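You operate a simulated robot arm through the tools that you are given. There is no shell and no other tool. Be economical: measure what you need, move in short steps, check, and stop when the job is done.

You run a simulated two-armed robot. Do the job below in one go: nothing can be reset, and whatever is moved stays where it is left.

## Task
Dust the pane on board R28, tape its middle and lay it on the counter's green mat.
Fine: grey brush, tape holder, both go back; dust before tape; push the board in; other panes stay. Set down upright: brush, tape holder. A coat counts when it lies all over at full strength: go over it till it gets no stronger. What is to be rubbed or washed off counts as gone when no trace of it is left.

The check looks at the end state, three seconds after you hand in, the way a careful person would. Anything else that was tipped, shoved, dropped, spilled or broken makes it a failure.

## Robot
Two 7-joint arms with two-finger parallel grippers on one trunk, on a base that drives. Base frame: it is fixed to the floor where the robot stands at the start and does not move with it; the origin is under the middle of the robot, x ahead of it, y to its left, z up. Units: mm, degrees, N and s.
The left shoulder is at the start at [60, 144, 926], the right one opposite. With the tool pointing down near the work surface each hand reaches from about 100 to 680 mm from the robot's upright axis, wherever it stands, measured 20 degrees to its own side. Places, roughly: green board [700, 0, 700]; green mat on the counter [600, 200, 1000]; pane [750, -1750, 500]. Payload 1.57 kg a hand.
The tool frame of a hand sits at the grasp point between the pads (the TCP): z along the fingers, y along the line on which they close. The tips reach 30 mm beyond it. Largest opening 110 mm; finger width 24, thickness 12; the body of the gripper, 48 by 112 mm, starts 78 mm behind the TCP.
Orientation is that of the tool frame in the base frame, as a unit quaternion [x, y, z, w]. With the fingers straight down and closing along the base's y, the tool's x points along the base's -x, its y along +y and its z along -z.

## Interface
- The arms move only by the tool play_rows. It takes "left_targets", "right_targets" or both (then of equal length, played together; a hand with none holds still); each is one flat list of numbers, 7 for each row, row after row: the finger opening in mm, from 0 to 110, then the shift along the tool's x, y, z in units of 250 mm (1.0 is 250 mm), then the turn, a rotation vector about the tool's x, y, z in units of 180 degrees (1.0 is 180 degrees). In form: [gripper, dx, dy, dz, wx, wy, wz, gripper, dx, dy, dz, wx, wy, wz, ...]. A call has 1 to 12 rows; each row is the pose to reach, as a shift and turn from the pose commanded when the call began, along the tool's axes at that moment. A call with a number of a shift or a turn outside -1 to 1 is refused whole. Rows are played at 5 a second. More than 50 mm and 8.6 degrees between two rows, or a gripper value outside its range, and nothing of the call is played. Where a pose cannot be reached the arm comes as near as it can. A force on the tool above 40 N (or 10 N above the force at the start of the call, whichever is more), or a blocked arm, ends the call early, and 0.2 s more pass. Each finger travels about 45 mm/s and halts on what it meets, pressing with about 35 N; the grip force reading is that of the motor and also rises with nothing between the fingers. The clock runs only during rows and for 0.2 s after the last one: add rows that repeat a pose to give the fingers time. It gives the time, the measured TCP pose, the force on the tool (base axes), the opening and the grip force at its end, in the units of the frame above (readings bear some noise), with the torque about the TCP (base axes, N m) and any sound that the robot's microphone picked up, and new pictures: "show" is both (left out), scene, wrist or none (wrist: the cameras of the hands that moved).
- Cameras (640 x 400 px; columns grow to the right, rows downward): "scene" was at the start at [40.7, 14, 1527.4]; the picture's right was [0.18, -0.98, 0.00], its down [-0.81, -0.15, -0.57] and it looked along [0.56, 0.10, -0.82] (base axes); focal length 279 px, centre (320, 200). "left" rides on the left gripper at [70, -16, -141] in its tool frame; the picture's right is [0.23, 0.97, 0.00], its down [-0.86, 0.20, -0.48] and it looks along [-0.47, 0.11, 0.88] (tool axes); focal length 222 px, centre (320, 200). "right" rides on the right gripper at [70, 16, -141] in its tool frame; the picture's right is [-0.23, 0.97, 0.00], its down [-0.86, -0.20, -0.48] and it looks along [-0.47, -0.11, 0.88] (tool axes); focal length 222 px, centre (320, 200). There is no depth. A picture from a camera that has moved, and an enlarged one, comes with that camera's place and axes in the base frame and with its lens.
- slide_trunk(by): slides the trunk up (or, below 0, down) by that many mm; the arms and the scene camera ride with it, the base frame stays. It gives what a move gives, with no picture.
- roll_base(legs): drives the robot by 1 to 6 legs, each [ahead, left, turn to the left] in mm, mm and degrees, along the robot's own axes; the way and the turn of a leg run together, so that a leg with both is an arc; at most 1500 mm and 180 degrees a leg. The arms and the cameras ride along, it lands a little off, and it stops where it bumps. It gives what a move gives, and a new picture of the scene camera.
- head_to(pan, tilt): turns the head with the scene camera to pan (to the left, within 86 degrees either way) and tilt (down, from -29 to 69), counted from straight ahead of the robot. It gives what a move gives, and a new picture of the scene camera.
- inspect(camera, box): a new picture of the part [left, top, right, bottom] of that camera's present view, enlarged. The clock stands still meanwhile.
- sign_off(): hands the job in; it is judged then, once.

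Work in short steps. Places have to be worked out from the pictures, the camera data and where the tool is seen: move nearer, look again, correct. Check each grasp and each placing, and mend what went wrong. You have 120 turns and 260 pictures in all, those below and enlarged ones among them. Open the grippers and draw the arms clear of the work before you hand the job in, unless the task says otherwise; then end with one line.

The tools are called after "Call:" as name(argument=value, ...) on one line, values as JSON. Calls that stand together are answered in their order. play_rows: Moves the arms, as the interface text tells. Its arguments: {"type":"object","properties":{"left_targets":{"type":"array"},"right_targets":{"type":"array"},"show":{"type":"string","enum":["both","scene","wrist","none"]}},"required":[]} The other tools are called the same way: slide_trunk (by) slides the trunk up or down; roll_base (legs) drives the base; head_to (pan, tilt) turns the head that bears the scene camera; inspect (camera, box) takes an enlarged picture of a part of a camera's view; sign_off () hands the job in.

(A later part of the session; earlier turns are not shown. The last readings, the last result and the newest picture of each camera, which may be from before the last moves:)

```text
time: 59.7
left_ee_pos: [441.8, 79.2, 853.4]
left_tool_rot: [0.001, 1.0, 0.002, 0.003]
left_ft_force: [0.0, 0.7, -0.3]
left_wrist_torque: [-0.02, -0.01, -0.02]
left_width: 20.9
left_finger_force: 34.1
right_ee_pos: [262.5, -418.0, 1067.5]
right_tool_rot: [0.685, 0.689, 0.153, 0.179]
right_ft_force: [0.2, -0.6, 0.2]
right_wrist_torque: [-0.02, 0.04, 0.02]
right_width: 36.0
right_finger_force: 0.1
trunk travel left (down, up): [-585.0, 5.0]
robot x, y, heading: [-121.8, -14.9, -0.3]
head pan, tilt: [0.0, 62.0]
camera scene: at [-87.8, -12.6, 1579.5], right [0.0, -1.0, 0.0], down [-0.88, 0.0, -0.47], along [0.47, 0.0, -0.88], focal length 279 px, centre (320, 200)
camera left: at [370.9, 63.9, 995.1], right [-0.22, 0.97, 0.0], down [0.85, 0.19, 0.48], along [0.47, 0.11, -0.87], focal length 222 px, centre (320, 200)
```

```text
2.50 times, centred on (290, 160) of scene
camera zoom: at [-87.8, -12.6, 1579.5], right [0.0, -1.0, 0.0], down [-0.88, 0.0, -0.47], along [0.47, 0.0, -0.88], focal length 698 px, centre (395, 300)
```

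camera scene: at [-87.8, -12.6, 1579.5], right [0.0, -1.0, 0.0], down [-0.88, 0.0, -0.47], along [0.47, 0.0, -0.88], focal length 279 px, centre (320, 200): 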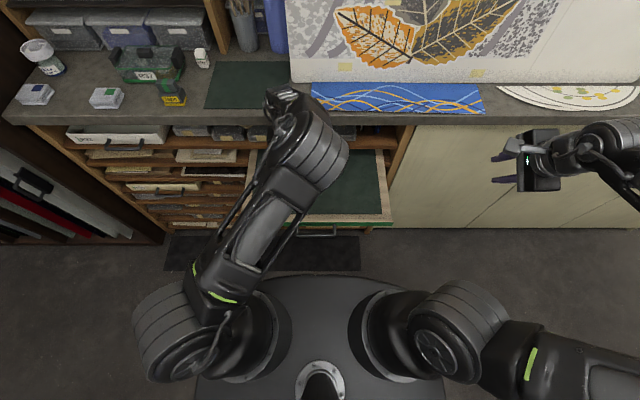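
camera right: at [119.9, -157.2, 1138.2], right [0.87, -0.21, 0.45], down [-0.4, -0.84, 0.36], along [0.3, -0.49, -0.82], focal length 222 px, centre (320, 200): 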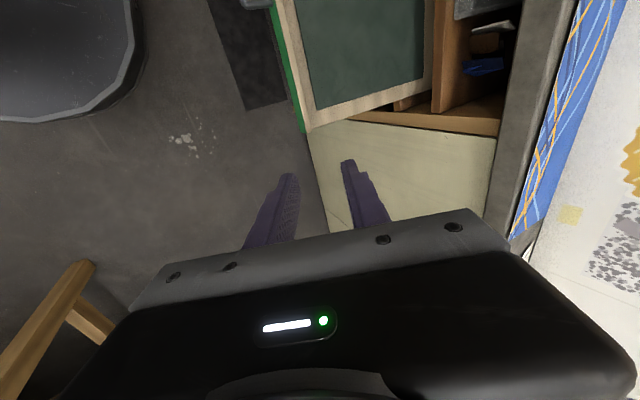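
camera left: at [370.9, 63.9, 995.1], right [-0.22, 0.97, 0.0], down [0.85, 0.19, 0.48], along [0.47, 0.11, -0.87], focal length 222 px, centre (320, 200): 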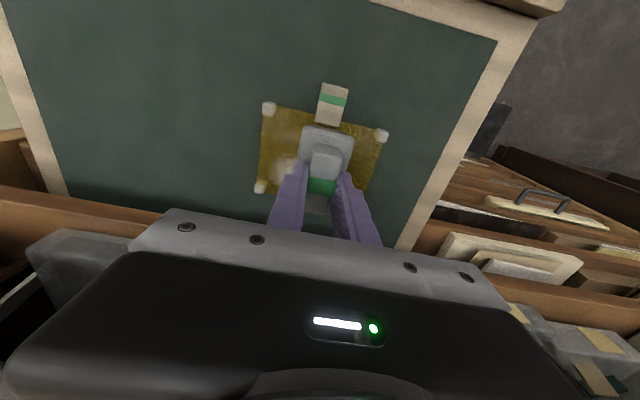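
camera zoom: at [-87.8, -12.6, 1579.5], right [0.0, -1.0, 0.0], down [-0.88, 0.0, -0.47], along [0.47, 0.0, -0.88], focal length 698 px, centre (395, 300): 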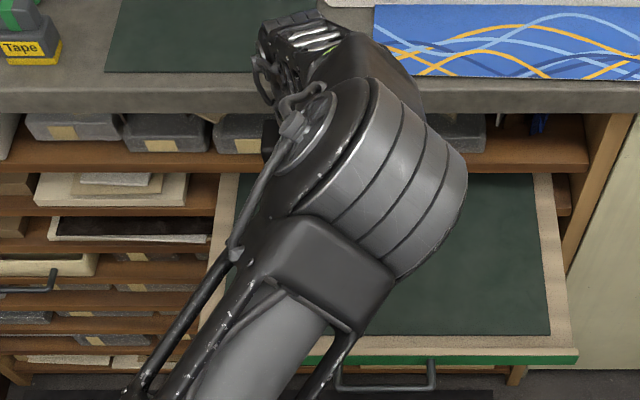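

Counter front is at x≈507, so there's room up to TCP x≈465. I go to x 455 and lower in small steps toward contact.

Call:
play_rows(left_targets=[10, -0.055, 0, 0, 0, 0, 0, 10, -0.055, 0, 0.08, 0, 0, 0, 10, -0.055, 0, 0.13, 0, 0, 0, 10, -0.055, 0, 0.15, 0, 0, 0, 10, -0.055, 0, 0.15, 0, 0, 0], show="wrist")

Call:
inspect(camera="left", box=[180, 60, 480, 240])

```text
time: 60.9
left_ee_pos: [445.6, 78.0, 829.2]
left_tool_rot: [0.002, 1.0, 0.001, 0.006]
left_ft_force: [4.4, 3.9, 31.2]
left_wrist_torque: [0.09, 0.35, -0.08]
left_width: 21.1
left_finger_force: 34.3
left hand out of reach, approached as far as the arm can: row 2, 3, 4, 5
right_ee_pos: [261.1, -417.8, 1069.0]
right_tool_rot: [0.685, 0.689, 0.153, 0.178]
right_ft_force: [0.9, 0.4, -0.3]
right_wrist_torque: [-0.02, -0.02, -0.02]
right_width: 35.9
right_finger_force: 0.0
trunk travel left (down, up): [-585.0, 5.0]
robot x, y, heading: [-120.8, -13.8, -0.3]
head pan, tilt: [0.0, 62.0]
camera left: at [372.7, 61.9, 970.3], right [-0.22, 0.97, 0.0], down [0.85, 0.19, 0.49], along [0.48, 0.11, -0.87], focal length 222 px, centre (320, 200)
```

left: 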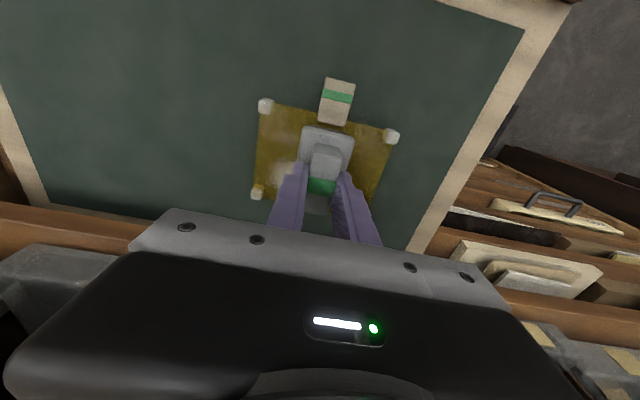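

```text
2.13 times, centred on (330, 150) of left
camera zoom: at [372.7, 61.9, 970.3], right [-0.22, 0.97, 0.0], down [0.85, 0.19, 0.49], along [0.48, 0.11, -0.87], focal length 474 px, centre (299, 307)
```

zoom: 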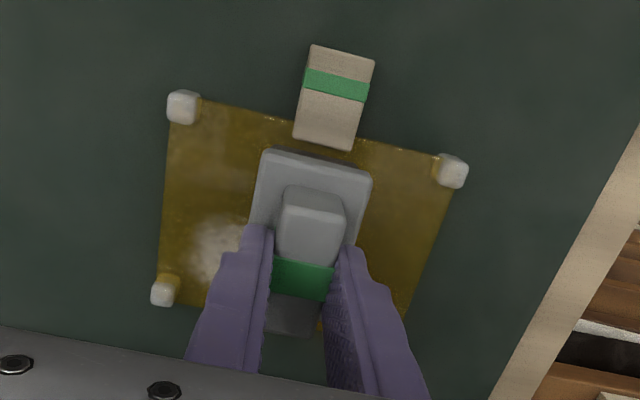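

Force reads 31 N with the hand at its reach limit (trunk is high). I lift the hand, lower the trunk 60 mm, and retry from a better posture.

Call:
play_rows(left_targets=[10, 0, 0, -0.1, 0, 0, 0, 10, 0, 0, -0.25, 0, 0, 0, 10, 0, 0, -0.4, 0, 0, 0, 10, 0, 0, -0.4, 0, 0, 0], show="none")

Call:
slide_trunk(by=-70)

```text
time: 61.9
left_ee_pos: [442.5, 78.1, 923.5]
left_tool_rot: [0.001, 1.0, 0.002, 0.002]
left_ft_force: [-0.5, 1.7, -1.3]
left_wrist_torque: [0.02, 0.0, 0.04]
left_width: 21.2
left_finger_force: 34.6
right_ee_pos: [261.7, -417.7, 1067.7]
right_tool_rot: [0.686, 0.689, 0.152, 0.177]
right_ft_force: [-0.3, 0.5, -0.2]
right_wrist_torque: [-0.01, -0.01, 0.02]
right_width: 36.0
right_finger_force: 0.0
trunk travel left (down, up): [-585.0, 5.0]
robot x, y, heading: [-120.5, -14.2, 0.2]
head pan, tilt: [0.0, 62.0]
```

```text
time: 63.0
left_ee_pos: [441.4, 78.8, 853.5]
left_tool_rot: [0.002, 1.0, 0.002, 0.003]
left_ft_force: [0.6, 0.7, -0.5]
left_wrist_torque: [0.02, 0.02, -0.01]
left_width: 21.1
left_finger_force: 33.7
right_ee_pos: [261.9, -417.8, 997.9]
right_tool_rot: [0.686, 0.689, 0.153, 0.178]
right_ft_force: [0.1, -0.1, -0.2]
right_wrist_torque: [0.0, 0.02, 0.03]
right_width: 35.9
right_finger_force: 0.0
trunk travel left (down, up): [-515.0, 75.0]
robot x, y, heading: [-121.7, -11.5, -0.3]
head pan, tilt: [0.0, 62.0]
```

Now I move to x≈455 and lower to ~838 and read the force.

Call:
play_rows(left_targets=[10, -0.055, 0, 0, 0, 0, 0, 10, -0.055, 0, 0.04, 0, 0, 0, 10, -0.055, 0, 0.065, 0, 0, 0, 10, -0.055, 0, 0.065, 0, 0, 0], show="none")

Call:
play_rows(left_targets=[10, 0, 0, 0.016, 0, 0, 0, 10, 0, 0, 0.03, 0, 0, 0, 10, 0, 0, 0.03, 0, 0, 0], show="none")

```text
time: 64.0
left_ee_pos: [453.4, 78.7, 839.9]
left_tool_rot: [0.002, 1.0, 0.001, 0.004]
left_ft_force: [-28.7, -0.1, 15.5]
left_wrist_torque: [0.27, -3.9, 0.46]
left_width: 21.3
left_finger_force: 34.3
right_ee_pos: [257.9, -418.2, 999.0]
right_tool_rot: [0.685, 0.689, 0.154, 0.179]
right_ft_force: [-0.1, 0.7, 0.1]
right_wrist_torque: [-0.01, 0.0, -0.04]
right_width: 35.9
right_finger_force: 0.0
trunk travel left (down, up): [-515.0, 75.0]
robot x, y, heading: [-120.7, -14.2, -0.1]
head pan, tilt: [0.0, 62.0]
```

```text
time: 64.8
left_ee_pos: [452.6, 78.6, 833.5]
left_tool_rot: [0.002, 1.0, 0.001, 0.005]
left_ft_force: [-35.3, -0.3, 18.8]
left_wrist_torque: [0.36, -4.74, 0.52]
left_width: 21.2
left_finger_force: 34.0
right_ee_pos: [259.2, -418.3, 1000.1]
right_tool_rot: [0.685, 0.689, 0.154, 0.179]
right_ft_force: [-0.9, 0.3, 0.0]
right_wrist_torque: [0.01, -0.03, 0.02]
right_width: 36.0
right_finger_force: 0.0
trunk travel left (down, up): [-515.0, 75.0]
robot x, y, heading: [-117.7, -9.5, -0.1]
head pan, tilt: [0.0, 62.0]
```

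The wrist touches the counter edge at x≈452, so the pane must come nearer. I lift the brush away to the left, then I'll use the right hand to shift the pane toward me on the board.

Call:
play_rows(left_targets=[10, 0.1, 0, -0.05, 0, 0, 0, 10, 0.2, 0, -0.2, 0, 0, 0, 10, 0.3, 0.1, -0.36, 0, 0, 0, 10, 0.4, 0.25, -0.5, 0, 0, 0, 10, 0.4, 0.42, -0.6, 0, 0, 0, 10, 0.4, 0.6, -0.68, 0, 0, 0, 10, 0.4, 0.76, -0.72, 0, 0, 0, 10, 0.4, 0.92, -0.72, 0, 0, 0, 10, 0.4, 0.92, -0.72, 0, 0, 0], show="none")

Call:
play_rows(right_targets=[50, 0, 0, 0, 0, 0, -0.0455, 60, 0, 0, 0, 0, 0, -0.091, 60, 0, 0, 0, 0, 0, -0.1365, 60, 0, 0, 0, 0, 0, -0.182, 60, 0, 0, 0, 0, 0, -0.2275, 60, 0, 0, 0, 0, 0, -0.273, 60, 0, 0, 0, 0, 0, -0.3185, 60, 0, 0, 0, 0, 0, -0.364, 60, 0, 0, 0, 0, 0, -0.4095, 60, 0, 0, 0, 0, 0, -0.455, 60, 0, 0, 0, 0, 0, -0.5, 60, 0, 0, 0, 0, 0, -0.5], show="scene")

```text
refused: row 3 steps farther than a row can; nothing moved
```

```text
time: 67.4
left_ee_pos: [451.7, 78.4, 832.0]
left_tool_rot: [0.002, 1.0, 0.002, 0.004]
left_ft_force: [-38.2, -1.4, 10.4]
left_wrist_torque: [0.3, -4.81, 0.56]
left_width: 21.0
left_finger_force: 34.4
right_ee_pos: [258.6, -417.5, 999.5]
right_tool_rot: [-0.003, 0.972, -0.018, 0.236]
right_ft_force: [1.1, 0.0, -0.1]
right_wrist_torque: [0.04, 0.0, 0.0]
right_width: 59.7
right_finger_force: 0.1
trunk travel left (down, up): [-515.0, 75.0]
robot x, y, heading: [-125.7, -18.5, -0.1]
head pan, tilt: [0.0, 62.0]
camera scene: at [-94.0, -13.0, 1509.6], right [0.0, -1.0, 0.0], down [-0.88, 0.0, -0.47], along [0.47, 0.0, -0.88], focal length 279 px, centre (320, 200)
```

scene: 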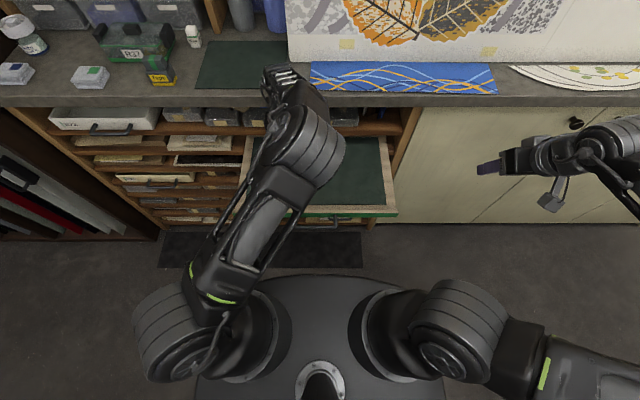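

The right hand turned; the left move was refused for step size. I retry it with smaller steps.

Call:
play_rows(left_targets=[10, 0.08, 0, -0.05, 0, 0, 0, 10, 0.16, 0, -0.17, 0, 0, 0, 10, 0.24, 0.06, -0.3, 0, 0, 0, 10, 0.32, 0.15, -0.42, 0, 0, 0, 10, 0.38, 0.28, -0.52, 0, 0, 0, 10, 0.4, 0.42, -0.6, 0, 0, 0, 10, 0.4, 0.58, -0.66, 0, 0, 0, 10, 0.4, 0.76, -0.7, 0, 0, 0, 10, 0.4, 0.94, -0.7, 0, 0, 0, 10, 0.4, 0.94, -0.7, 0, 0, 0], show="scene")

Call:
inspect(camera="scene", box=[220, 120, 420, 240])

```text
time: 69.6
left_ee_pos: [359.2, 313.7, 1003.5]
left_tool_rot: [0.003, 1.0, 0.002, 0.002]
left_ft_force: [0.9, -0.1, -0.9]
left_wrist_torque: [0.01, 0.01, -0.03]
left_width: 21.0
left_finger_force: 33.9
right_ee_pos: [261.8, -417.3, 998.8]
right_tool_rot: [-0.003, 0.972, -0.017, 0.234]
right_ft_force: [-1.0, -0.2, -0.4]
right_wrist_torque: [0.02, 0.01, -0.03]
right_width: 59.9
right_finger_force: 0.1
trunk travel left (down, up): [-515.0, 75.0]
robot x, y, heading: [-122.0, -13.1, -0.4]
head pan, tilt: [0.0, 62.0]
camera scene: at [-87.8, -13.1, 1509.5], right [0.0, -1.0, 0.0], down [-0.88, 0.0, -0.47], along [0.47, 0.0, -0.88], focal length 279 px, centre (320, 200)
```

scene: 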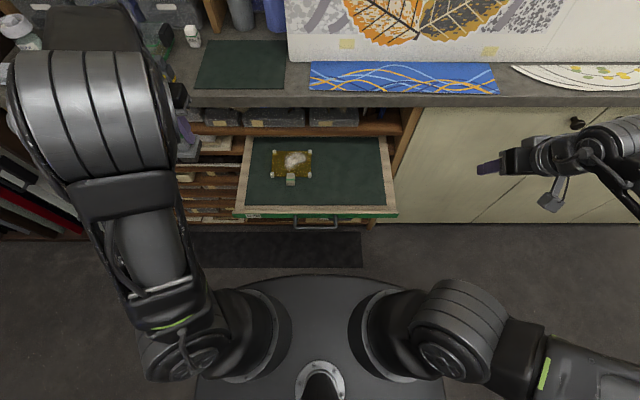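

```text
3.20 times, centred on (320, 180) of scene
camera zoom: at [-87.8, -13.1, 1509.5], right [0.0, -1.0, 0.0], down [-0.88, 0.0, -0.47], along [0.47, 0.0, -0.88], focal length 893 px, centre (320, 264)
```

zoom: 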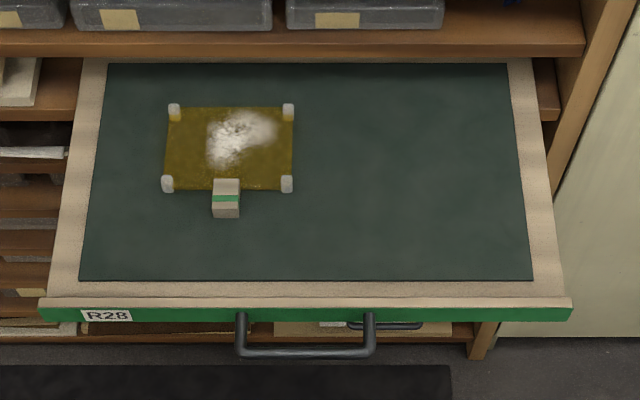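

The dust is untouched and the pane sits at x 404–494, y 20–140, with its grip block at x 369–400, y 79, top z≈776. I drive left 130 mm and bring the right hand upright toward the block.

Call:
roll_base(legs=[[0, 130, 0]])

Call:
play_rows(right_targets=[60, -0.05, 0.1, 0, 0, 0.03, 0, 60, -0.1, 0.26, 0, 0, 0.06, 0, 60, -0.15, 0.42, 0, 0, 0.09, 0, 60, -0.2, 0.58, 0, 0, 0.12, 0, 60, -0.25, 0.74, 0, 0, 0.15, 0, 60, -0.3, 0.9, 0, 0, 0.15, 0, 60, -0.3, 1.0, 0, 0, 0.15, 0, 60, -0.3, 1.0, 0, 0, 0.15, 0], show="wrist")

```text
time: 70.8
left_ee_pos: [361.2, 444.3, 1003.3]
left_tool_rot: [0.004, 1.0, 0.001, 0.003]
left_ft_force: [0.1, 0.4, -0.7]
left_wrist_torque: [-0.06, 0.01, 0.0]
left_width: 21.1
left_finger_force: 34.4
right_ee_pos: [260.9, -287.7, 998.8]
right_tool_rot: [0.0, 0.972, -0.018, 0.234]
right_ft_force: [-0.5, 1.3, -0.4]
right_wrist_torque: [-0.05, -0.01, -0.01]
right_width: 59.9
right_finger_force: 0.1
trunk travel left (down, up): [-515.0, 75.0]
robot x, y, heading: [-121.1, 118.1, -0.3]
head pan, tilt: [0.0, 62.0]
camera scene: at [-87.2, 118.7, 1509.5], right [-0.01, -1.0, 0.0], down [-0.88, 0.0, -0.47], along [0.47, 0.0, -0.88], focal length 279 px, centre (320, 200)
```

scene: 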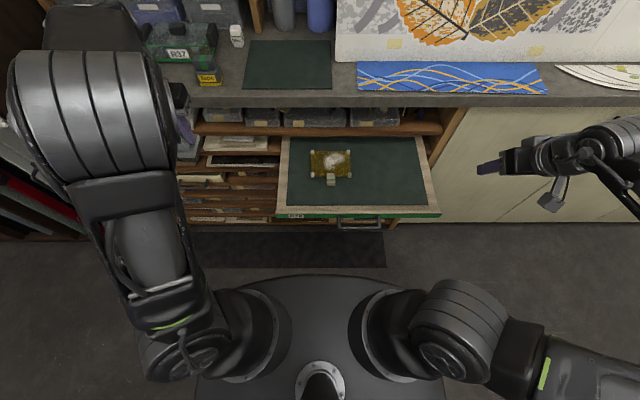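

```text
time: 72.7
left_ee_pos: [360.7, 442.4, 1004.7]
left_tool_rot: [0.004, 1.0, 0.002, 0.002]
left_ft_force: [0.1, 0.3, -0.2]
left_wrist_torque: [-0.01, -0.01, -0.01]
left_width: 21.2
left_finger_force: 34.8
right_ee_pos: [329.7, -39.0, 1022.3]
right_tool_rot: [0.004, 1.0, -0.018, 0.0]
right_ft_force: [-0.1, -0.8, 0.3]
right_wrist_torque: [-0.01, -0.02, 0.0]
right_width: 60.0
right_finger_force: 0.0
trunk travel left (down, up): [-515.0, 75.0]
robot x, y, heading: [-119.6, 117.9, -0.2]
head pan, tilt: [0.0, 62.0]
camera right: at [260.1, -16.5, 1162.5], right [0.23, 0.97, -0.03], down [0.85, -0.19, 0.49], along [0.47, -0.14, -0.87], focal length 222 px, centre (320, 200)
```

right: 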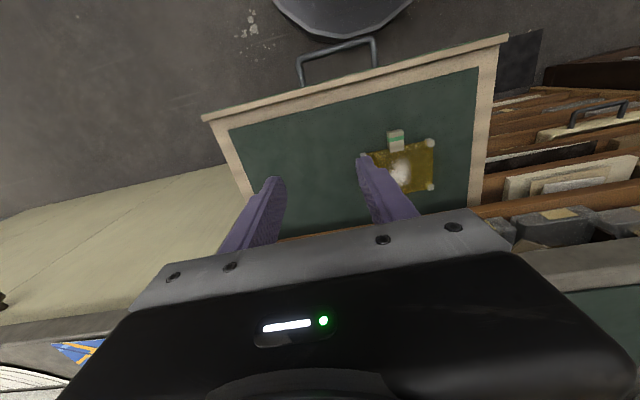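

Upright. I lower it to (375,79,850) above the block for a close look.

Call:
play_rows(right_targets=[60, -0.04, 0.1, 0.13, 0, 0, 0, 60, -0.07, 0.2, 0.27, 0, 0, 0, 60, -0.11, 0.3, 0.41, 0, 0, 0, 60, -0.15, 0.39, 0.55, 0, 0, 0, 60, -0.18, 0.472, 0.688, 0, 0, 0, 60, -0.18, 0.472, 0.688, 0, 0, 0], show="wrist")

Call:
inspect(camera="right", box=[220, 80, 420, 220])

```text
time: 74.0
left_ee_pos: [361.3, 442.6, 1003.6]
left_tool_rot: [0.003, 1.0, 0.001, 0.003]
left_ft_force: [-0.3, -0.1, -0.8]
left_wrist_torque: [-0.01, 0.01, 0.0]
left_width: 21.3
left_finger_force: 34.0
right_ee_pos: [374.1, 75.0, 845.1]
right_tool_rot: [0.003, 1.0, -0.018, 0.001]
right_ft_force: [-0.6, 0.5, 0.8]
right_wrist_torque: [-0.01, 0.0, 0.01]
right_width: 59.9
right_finger_force: 0.0
trunk travel left (down, up): [-515.0, 75.0]
robot x, y, heading: [-117.8, 116.0, -0.2]
head pan, tilt: [0.0, 62.0]
camera right: at [304.6, 97.0, 986.2], right [0.23, 0.97, -0.03], down [0.85, -0.19, 0.49], along [0.47, -0.14, -0.87], focal length 222 px, centre (320, 200)
```

right: 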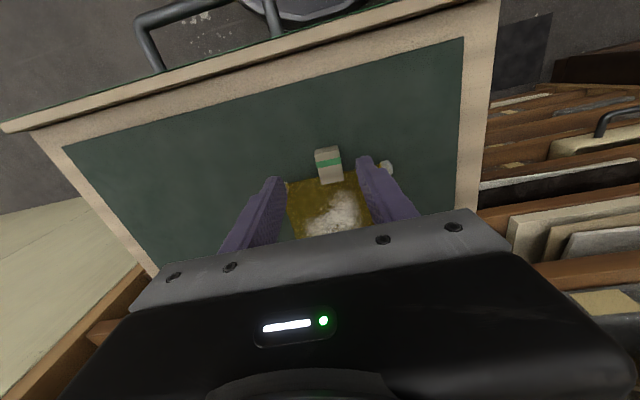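

```text
2.86 times, centred on (320, 150) of right
camera zoom: at [304.6, 97.0, 986.2], right [0.23, 0.97, -0.03], down [0.85, -0.19, 0.49], along [0.47, -0.14, -0.87], focal length 635 px, centre (320, 343)
```

zoom: 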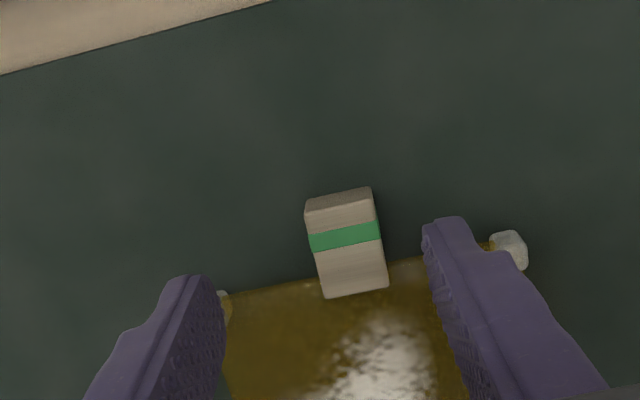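

Block at (381,81). I align, descend to z≈788 and close on it.

Call:
play_rows(right_targets=[60, -0.03, 0.022, 0.1, 0, 0, 0, 60, -0.03, 0.022, 0.19, 0, 0, 0, 60, -0.03, 0.022, 0.228, 0, 0, 0, 20, -0.03, 0.022, 0.228, 0, 0, 0, 20, -0.03, 0.022, 0.228, 0, 0, 0, 20, -0.03, 0.022, 0.228, 0, 0, 0, 20, -0.03, 0.022, 0.228, 0, 0, 0], show="wrist")

Call:
inspect(camera="right", box=[220, 80, 420, 220])

```text
time: 75.7
left_ee_pos: [360.8, 442.2, 1003.3]
left_tool_rot: [0.003, 1.0, 0.001, 0.002]
left_ft_force: [0.1, -0.5, -0.7]
left_wrist_torque: [0.03, -0.02, 0.02]
left_width: 21.2
left_finger_force: 34.3
right_ee_pos: [382.7, 76.2, 790.5]
right_tool_rot: [0.003, 1.0, -0.018, 0.001]
right_ft_force: [0.4, 0.8, 1.3]
right_wrist_torque: [0.02, -0.11, 0.09]
right_width: 25.5
right_finger_force: 31.7
trunk travel left (down, up): [-515.0, 75.0]
robot x, y, heading: [-118.6, 113.3, -0.3]
head pan, tilt: [0.0, 62.0]
camera right: at [313.2, 99.9, 930.0], right [0.23, 0.97, -0.03], down [0.85, -0.19, 0.49], along [0.47, -0.14, -0.87], focal length 222 px, centre (320, 200)
```

right: 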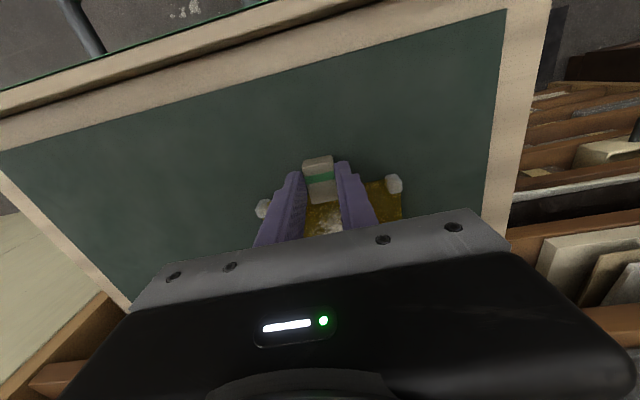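

```text
2.86 times, centred on (320, 150) of right
camera zoom: at [313.2, 99.9, 930.0], right [0.23, 0.97, -0.03], down [0.85, -0.19, 0.49], along [0.47, -0.14, -0.87], focal length 635 px, centre (320, 343)
```

zoom: 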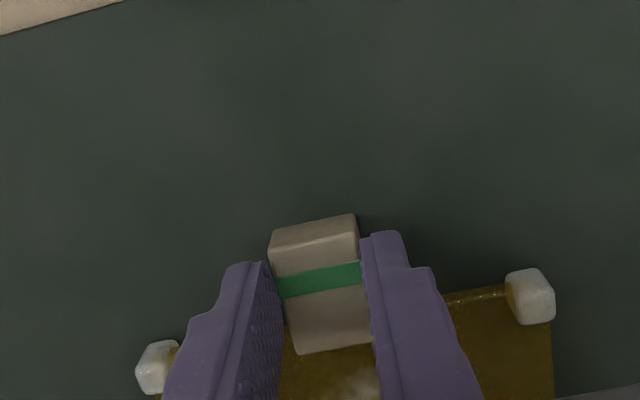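

Gripped (25.5 mm). I lift 12 mm, carry it 75 mm toward the robot and lower it again, without releasing yet.

Call:
play_rows(right_targets=[20, 0, 0, -0.03, 0, 0, 0, 20, 0, 0, -0.05, 0, 0, 0, 20, 0.1, 0, -0.05, 0, 0, 0, 20, 0.2, 0, -0.05, 0, 0, 0, 20, 0.3, 0, -0.05, 0, 0, 0, 20, 0.3, 0, -0.05, 0, 0, 0, 20, 0.3, 0, -0.02, 0, 0, 0, 20, 0.3, 0, -0.002, 0, 0, 0, 20, 0.3, 0, -0.002, 0, 0, 0], show="both")

Call:
inspect(camera="scene", box=[240, 120, 460, 240])

```text
time: 77.7
left_ee_pos: [359.8, 442.3, 1004.0]
left_tool_rot: [0.004, 1.0, 0.002, 0.003]
left_ft_force: [-0.2, 0.0, -0.9]
left_wrist_torque: [0.04, 0.05, -0.02]
left_width: 20.8
left_finger_force: 34.0
right_ee_pos: [309.1, 78.0, 792.1]
right_tool_rot: [0.004, 1.0, -0.017, -0.001]
right_ft_force: [-0.2, 0.6, -0.8]
right_wrist_torque: [-0.01, 0.1, 0.01]
right_width: 25.5
right_finger_force: 35.0
trunk travel left (down, up): [-515.0, 75.0]
robot x, y, heading: [-119.7, 117.0, -0.6]
head pan, tilt: [0.0, 62.0]
camera scene: at [-87.1, 117.0, 1509.5], right [-0.01, -1.0, 0.0], down [-0.88, 0.0, -0.47], along [0.47, 0.0, -0.88], focal length 279 px, centre (320, 200)
camera right: at [238.9, 100.3, 932.1], right [0.23, 0.97, -0.03], down [0.85, -0.19, 0.49], along [0.47, -0.14, -0.87], focal length 222 px, centre (320, 200)
```

scene: 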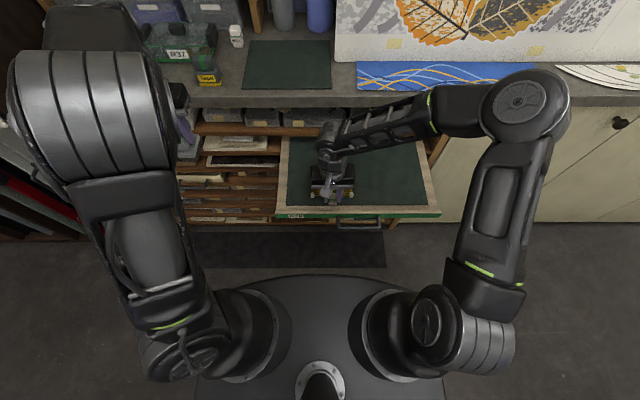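
right: 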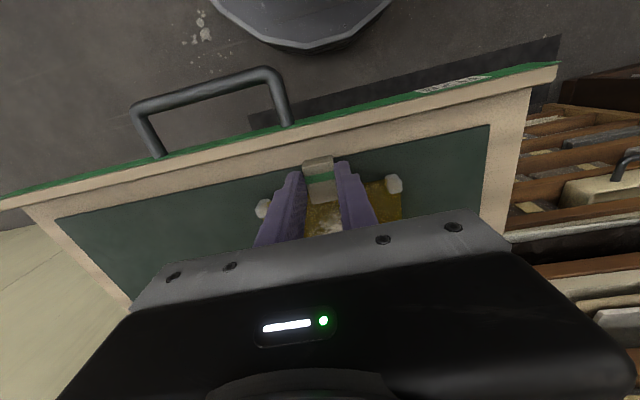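

```text
2.91 times, centred on (350, 180) of scene
camera zoom: at [-87.1, 117.0, 1509.5], right [-0.01, -1.0, 0.0], down [-0.88, 0.0, -0.47], along [0.47, 0.0, -0.88], focal length 812 px, centre (233, 258)
```

zoom: 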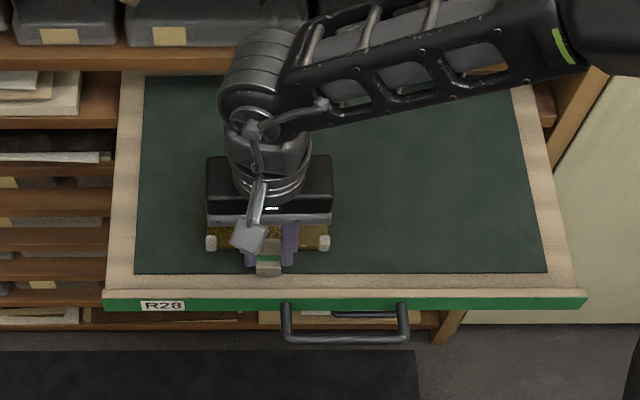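

The block end is right at the board's rim. I move it forward 15 mm, lower the last 2 mm and release, then withdraw upward.

Call:
play_rows(right_targets=[20, -0.04, 0, 0, 0, 0, 0, 20, -0.06, 0, 0, 0, 0, 0, 20, -0.06, 0, 0.008, 0, 0, 0, 20, -0.06, 0, 0.008, 0, 0, 0, 50, -0.06, 0, 0.008, 0, 0, 0, 50, -0.06, 0, 0.008, 0, 0, 0, 60, -0.06, 0, 0.008, 0, 0, 0, 60, -0.06, 0, -0.12, 0, 0, 0, 60, -0.06, 0, -0.3, 0, 0, 0, 60, -0.06, -0.1, -0.45, 0, 0, 0], show="wrist")

Call:
play_rows(right_targets=[60, 0.06, -0.16, -0.06, 0, 0, 0, 60, 0.12, -0.32, -0.12, 0, 0, 0, 60, 0.18, -0.48, -0.18, 0, 0, 0, 60, 0.2, -0.64, -0.24, 0, 0, 0, 60, 0.2, -0.82, -0.24, 0, 0, 0, 60, 0.2, -1.0, -0.24, 0, 0, 0, 60, 0.2, -1.0, -0.24, 0, 0, 0], show="scene")

Call:
inspect(camera="scene", box=[260, 120, 460, 240])

```text
time: 79.8
left_ee_pos: [360.1, 441.9, 1004.4]
left_tool_rot: [0.004, 1.0, 0.002, 0.003]
left_ft_force: [-0.2, -0.8, -2.2]
left_wrist_torque: [-0.01, -0.07, -0.02]
left_width: 20.7
left_finger_force: 34.4
right_ee_pos: [323.4, 53.6, 903.2]
right_tool_rot: [0.004, 1.0, -0.017, 0.0]
right_ft_force: [-0.1, -0.1, 0.1]
right_wrist_torque: [0.0, 0.01, 0.0]
right_width: 60.2
right_finger_force: 0.0
trunk travel left (down, up): [-515.0, 75.0]
robot x, y, heading: [-120.7, 115.7, -0.2]
head pan, tilt: [0.0, 62.0]
camera right: at [253.2, 75.1, 1043.5], right [0.23, 0.97, -0.03], down [0.85, -0.19, 0.49], along [0.47, -0.14, -0.87], focal length 222 px, centre (320, 200)
```

right: 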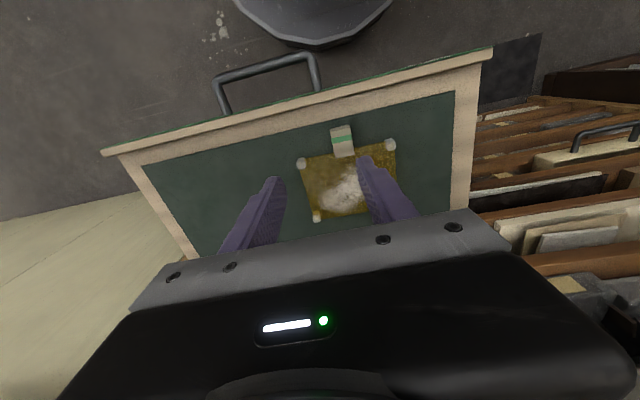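

```text
time: 81.5
left_ee_pos: [361.5, 442.2, 1004.4]
left_tool_rot: [0.004, 1.0, 0.002, 0.003]
left_ft_force: [-0.7, -0.2, -0.9]
left_wrist_torque: [0.03, 0.0, 0.01]
left_width: 21.0
left_finger_force: 33.9
right_ee_pos: [269.8, -182.0, 977.2]
right_tool_rot: [0.004, 1.0, -0.019, 0.005]
right_ft_force: [0.1, 1.0, 0.7]
right_wrist_torque: [-0.04, -0.02, 0.0]
right_width: 59.7
right_finger_force: 0.1
right hand out of reach, approached as far as the arm can: row 6, 7
trunk travel left (down, up): [-515.0, 75.0]
robot x, y, heading: [-118.7, 118.6, -0.4]
head pan, tilt: [0.0, 62.0]
camera scene: at [-87.2, 117.1, 1509.5], right [-0.01, -1.0, 0.0], down [-0.88, 0.0, -0.47], along [0.47, 0.0, -0.88], focal length 279 px, centre (320, 200)
```

scene: 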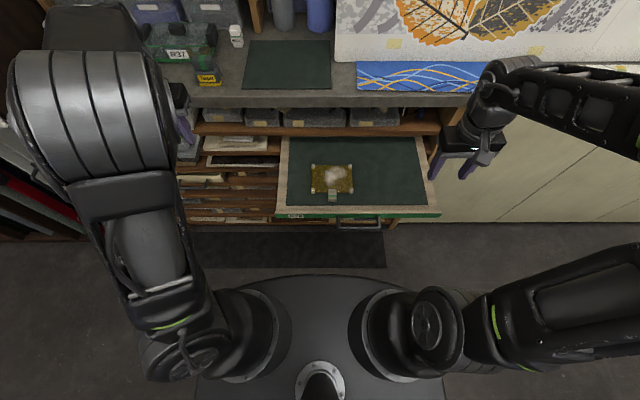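

```text
3.20 times, centred on (360, 180) of scene
camera zoom: at [-87.2, 117.1, 1509.5], right [-0.01, -1.0, 0.0], down [-0.88, 0.0, -0.47], along [0.47, 0.0, -0.88], focal length 893 px, centre (192, 264)
```

zoom: 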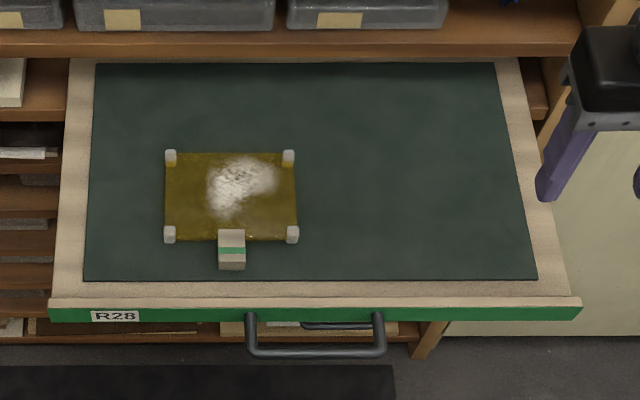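

Pane now centred at about (389,80). I drive right 110 mm and bring the brush over it.

Call:
roll_base(legs=[[0, -110, 0]])

Call:
play_rows(left_targets=[10, -0.02, -0.13, 0.08, 0, 0, 0, 10, -0.04, -0.26, 0.16, 0, 0, 0, 10, -0.06, -0.39, 0.24, 0, 0, 0, 10, -0.08, -0.52, 0.32, 0, 0, 0, 10, -0.1, -0.65, 0.4, 0, 0, 0, 10, -0.11, -0.78, 0.46, 0, 0, 0, 10, -0.11, -0.91, 0.52, 0, 0, 0, 10, -0.11, -1.0, 0.56, 0, 0, 0, 10, -0.11, -1.0, 0.56, 0, 0, 0], show="wrist")

Call:
inspect(camera="left", box=[180, 60, 480, 240])

```text
time: 82.6
left_ee_pos: [360.5, 331.9, 1004.3]
left_tool_rot: [0.004, 1.0, 0.002, 0.003]
left_ft_force: [0.3, 0.1, -0.4]
left_wrist_torque: [0.06, -0.01, 0.02]
left_width: 20.9
left_finger_force: 33.9
right_ee_pos: [269.9, -293.3, 976.1]
right_tool_rot: [0.005, 1.0, -0.019, 0.004]
right_ft_force: [-0.6, -1.1, 0.2]
right_wrist_torque: [0.04, 0.01, -0.01]
right_width: 60.1
right_finger_force: 0.0
trunk travel left (down, up): [-515.0, 75.0]
robot x, y, heading: [-123.0, 8.4, -0.3]
head pan, tilt: [0.0, 62.0]
camera scene: at [-87.9, 6.2, 1509.5], right [-0.01, -1.0, 0.0], down [-0.88, 0.01, -0.47], along [0.47, 0.0, -0.88], focal length 279 px, centre (320, 200)
```

scene: 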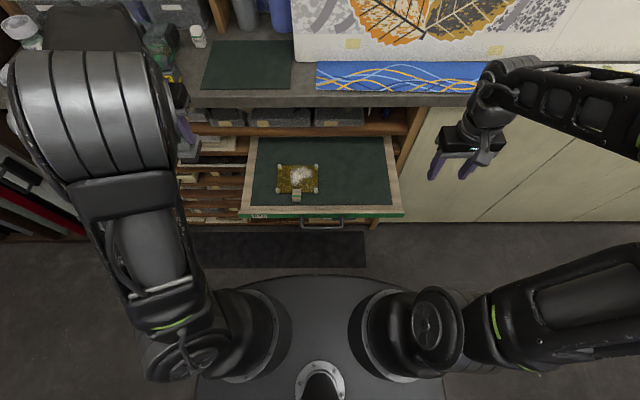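

```text
time: 84.6
left_ee_pos: [386.1, 83.2, 864.0]
left_tool_rot: [0.005, 1.0, 0.001, 0.004]
left_ft_force: [0.4, -0.5, -1.3]
left_wrist_torque: [0.0, 0.03, 0.01]
left_width: 20.7
left_finger_force: 34.4
right_ee_pos: [269.4, -291.3, 975.7]
right_tool_rot: [0.005, 1.0, -0.019, 0.003]
right_ft_force: [0.3, 0.5, 0.6]
right_wrist_torque: [0.02, 0.03, 0.0]
right_width: 59.9
right_finger_force: 0.0
trunk travel left (down, up): [-515.0, 75.0]
robot x, y, heading: [-120.9, 7.9, -0.2]
head pan, tilt: [0.0, 62.0]
camera left: at [313.9, 68.8, 1004.3], right [-0.22, 0.98, 0.0], down [0.85, 0.19, 0.48], along [0.47, 0.11, -0.88], focal length 222 px, centre (320, 200)
```

left: 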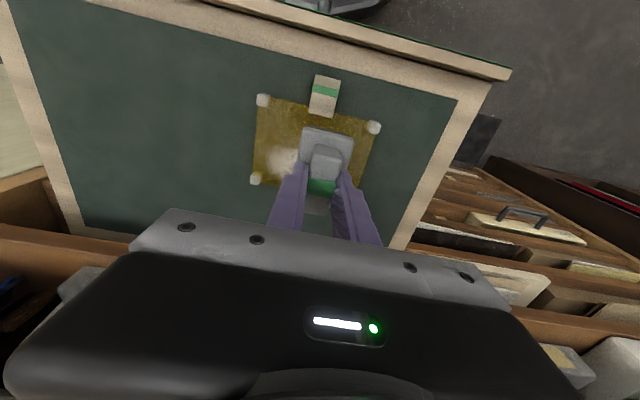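

```text
2.13 times, centred on (330, 150) of left
camera zoom: at [313.9, 68.8, 1004.3], right [-0.22, 0.98, 0.0], down [0.85, 0.19, 0.48], along [0.47, 0.11, -0.88], focal length 474 px, centre (299, 307)
```

zoom: 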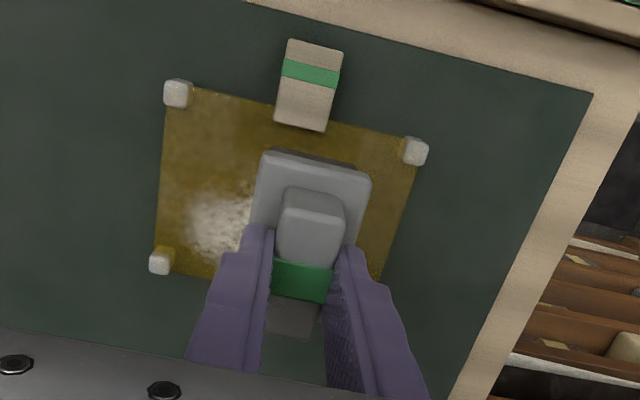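

Brush centre sits ~6 mm on the robot side of the TCP. I position the brush mid-pane and come down, reading the force.

Call:
play_rows(left_targets=[10, -0.04, -0.024, 0.05, 0, 0, 0, 10, -0.04, -0.024, 0.1, 0, 0, 0, 10, -0.04, -0.024, 0.13, 0, 0, 0, 10, -0.04, -0.024, 0.13, 0, 0, 0], show="none")

Call:
play_rows(left_targets=[10, 0, 0, 0.01, 0, 0, 0, 10, 0, 0, 0.02, 0, 0, 0, 10, 0, 0, 0.02, 0, 0, 0], show="wrist")

```text
time: 85.6
left_ee_pos: [397.0, 77.4, 830.8]
left_tool_rot: [0.005, 1.0, 0.001, 0.002]
left_ft_force: [0.9, 0.0, -0.7]
left_wrist_torque: [-0.04, 0.03, 0.02]
left_width: 21.0
left_finger_force: 34.4
right_ee_pos: [270.2, -292.3, 976.1]
right_tool_rot: [0.005, 1.0, -0.019, 0.003]
right_ft_force: [-0.3, 0.6, -0.5]
right_wrist_torque: [0.01, 0.0, 0.0]
right_width: 60.0
right_finger_force: 0.1
trunk travel left (down, up): [-515.0, 75.0]
robot x, y, heading: [-120.9, 8.3, -0.4]
head pan, tilt: [0.0, 62.0]
```

```text
time: 86.4
left_ee_pos: [396.5, 77.7, 828.9]
left_tool_rot: [0.004, 1.0, 0.001, 0.007]
left_ft_force: [2.0, 4.8, 34.3]
left_wrist_torque: [0.1, 0.21, 0.01]
left_width: 20.9
left_finger_force: 34.6
right_ee_pos: [269.3, -292.1, 977.0]
right_tool_rot: [0.005, 1.0, -0.018, 0.005]
right_ft_force: [0.0, -0.1, 0.0]
right_wrist_torque: [-0.02, -0.01, 0.03]
right_width: 60.0
right_finger_force: 0.1
trunk travel left (down, up): [-515.0, 75.0]
robot x, y, heading: [-124.8, 11.3, -0.4]
head pan, tilt: [0.0, 62.0]
camera left: at [324.5, 62.0, 969.6], right [-0.22, 0.98, 0.0], down [0.85, 0.19, 0.49], along [0.48, 0.11, -0.87], focal length 222 px, centre (320, 200)
```

left: 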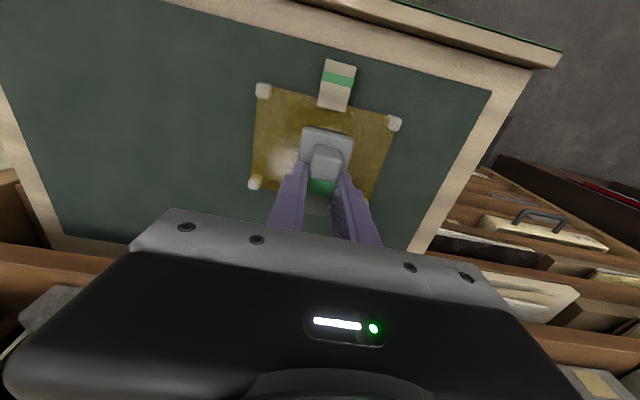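

Contact at z≈829; 5 mm below gives 34 N, so I ease to light pressure and sweep across the full width at mid-depth.

Call:
play_rows(left_targets=[10, 0, 0, -0.0096, 0, 0, 0, 10, 0, -0.06, -0.0096, 0, 0, 0, 10, 0, -0.128, -0.0096, 0, 0, 0, 10, 0, -0.06, -0.0096, 0, 0, 0, 10, 0, 0, -0.0096, 0, 0, 0, 10, 0, 0.06, -0.0096, 0, 0, 0, 10, 0, 0.132, -0.0096, 0, 0, 0, 10, 0, 0.132, -0.0096, 0, 0, 0], show="wrist")

Call:
inspect(camera="left", box=[180, 60, 480, 240])

```text
time: 88.2
left_ee_pos: [393.9, 107.0, 828.3]
left_tool_rot: [0.004, 1.0, 0.002, 0.003]
left_ft_force: [-0.5, -6.0, 14.5]
left_wrist_torque: [-0.39, -0.25, -0.08]
left_width: 21.2
left_finger_force: 34.6
right_ee_pos: [268.6, -292.9, 976.4]
right_tool_rot: [0.006, 1.0, -0.019, 0.004]
right_ft_force: [-0.1, -1.0, 0.8]
right_wrist_torque: [0.02, -0.03, 0.0]
right_width: 60.1
right_finger_force: 0.0
trunk travel left (down, up): [-515.0, 75.0]
robot x, y, heading: [-123.8, 8.3, -0.4]
head pan, tilt: [0.0, 62.0]
camera left: at [323.3, 92.8, 969.8], right [-0.22, 0.98, 0.0], down [0.85, 0.19, 0.48], along [0.47, 0.11, -0.87], focal length 222 px, centre (320, 200)
```

left: 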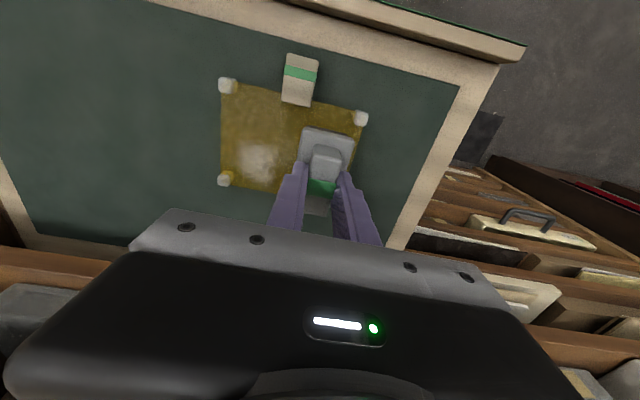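

```text
2.13 times, centred on (330, 150) of left
camera zoom: at [323.3, 92.8, 969.8], right [-0.22, 0.98, 0.0], down [0.85, 0.19, 0.48], along [0.47, 0.11, -0.87], focal length 474 px, centre (299, 307)
```

zoom: 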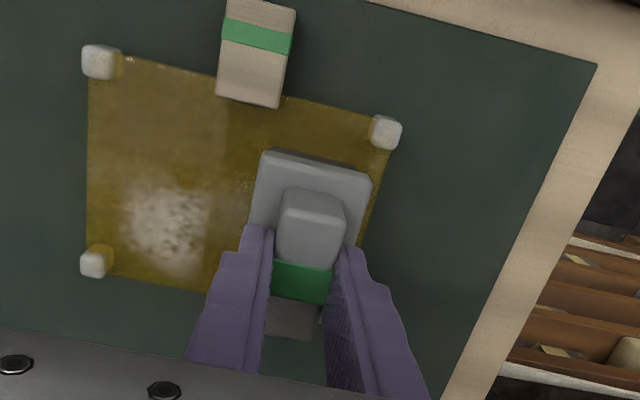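

Each pass lifts dust and the pane stayed put. I raster over it: mid, far and near rows.

Call:
play_rows(left_targets=[10, 0, -0.09, 0, 0, 0, 0, 10, 0, -0.18, 0, 0, 0, 0, 10, 0, -0.26, 0, 0, 0, 0, 10, -0.045, -0.24, 0, 0, 0, 0, 10, -0.045, -0.16, 0, 0, 0, 0, 10, -0.045, -0.08, 0, 0, 0, 0, 10, -0.045, -0.02, 0, 0, 0, 0, 10, 0.02, -0.02, 0, 0, 0, 0, 10, 0.02, -0.1, 0, 0, 0, 0, 10, 0.02, -0.18, 0, 0, 0, 0, 10, 0.02, -0.25, 0, 0, 0, 0, 10, -0.03, -0.22, 0, 0, 0, 0], show="none")

Call:
play_rows(left_targets=[10, 0, 0.06, 0, 0, 0, 0, 10, 0, 0.12, 0, 0, 0, 0, 10, 0, 0.19, 0, 0, 0, 0, 10, -0.02, 0.19, 0, 0, 0, 0, 10, -0.02, 0.12, 0, 0, 0, 0, 10, -0.02, 0.05, 0, 0, 0, 0, 10, -0.02, -0.01, 0, 0, 0, 0, 10, 0.03, -0.01, 0, 0, 0, 0, 10, 0.03, 0.06, 0, 0, 0, 0, 10, 0.03, 0.13, 0, 0, 0, 0, 10, 0.03, 0.2, 0, 0, 0, 0, 10, 0.03, 0.21, 0, 0, 0, 0], show="wrist")

Call:
inspect(camera="left", box=[180, 60, 480, 240])

```text
time: 90.8
left_ee_pos: [400.8, 49.2, 829.4]
left_tool_rot: [0.006, 1.0, -0.001, 0.003]
left_ft_force: [-3.1, -6.7, 20.4]
left_wrist_torque: [-0.36, 0.0, 0.04]
left_width: 21.0
left_finger_force: 34.1
right_ee_pos: [269.5, -293.8, 977.2]
right_tool_rot: [0.007, 1.0, -0.019, 0.004]
right_ft_force: [-0.1, -0.3, 0.3]
right_wrist_torque: [-0.02, 0.02, 0.02]
right_width: 60.2
right_finger_force: 0.2
trunk travel left (down, up): [-515.0, 75.0]
robot x, y, heading: [-123.3, 8.0, -0.6]
head pan, tilt: [0.0, 62.0]
```

```text
time: 93.4
left_ee_pos: [395.2, 108.5, 828.7]
left_tool_rot: [0.004, 1.0, 0.002, 0.003]
left_ft_force: [0.6, 0.6, -0.5]
left_wrist_torque: [0.02, 0.01, 0.03]
left_width: 21.0
left_finger_force: 33.7
right_ee_pos: [269.9, -291.7, 975.1]
right_tool_rot: [0.006, 1.0, -0.02, 0.004]
right_ft_force: [-0.1, -0.3, 0.5]
right_wrist_torque: [-0.03, -0.01, 0.0]
right_width: 59.7
right_finger_force: 0.0
trunk travel left (down, up): [-515.0, 75.0]
robot x, y, heading: [-123.0, 6.4, -0.3]
head pan, tilt: [0.0, 62.0]
camera left: at [324.2, 92.5, 970.3], right [-0.22, 0.98, 0.0], down [0.85, 0.19, 0.48], along [0.47, 0.11, -0.88], focal length 222 px, centre (320, 200)
```

left: 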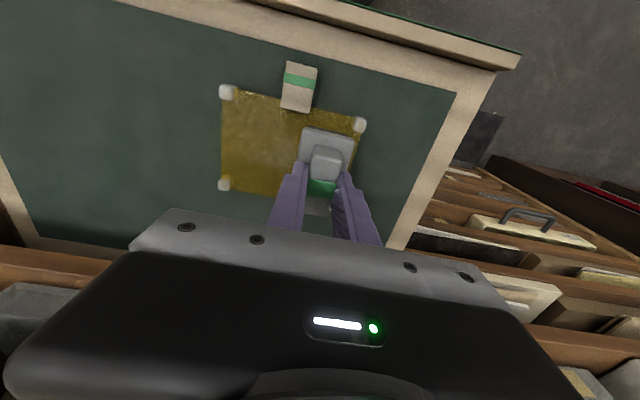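

```text
2.13 times, centred on (330, 150) of left
camera zoom: at [324.2, 92.5, 970.3], right [-0.22, 0.98, 0.0], down [0.85, 0.19, 0.48], along [0.47, 0.11, -0.88], focal length 474 px, centre (299, 307)
```

zoom: 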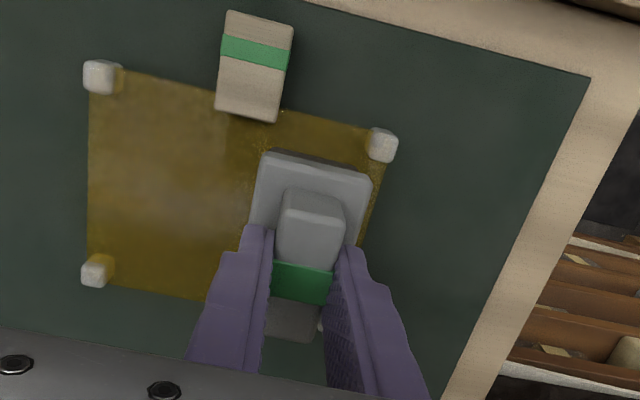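

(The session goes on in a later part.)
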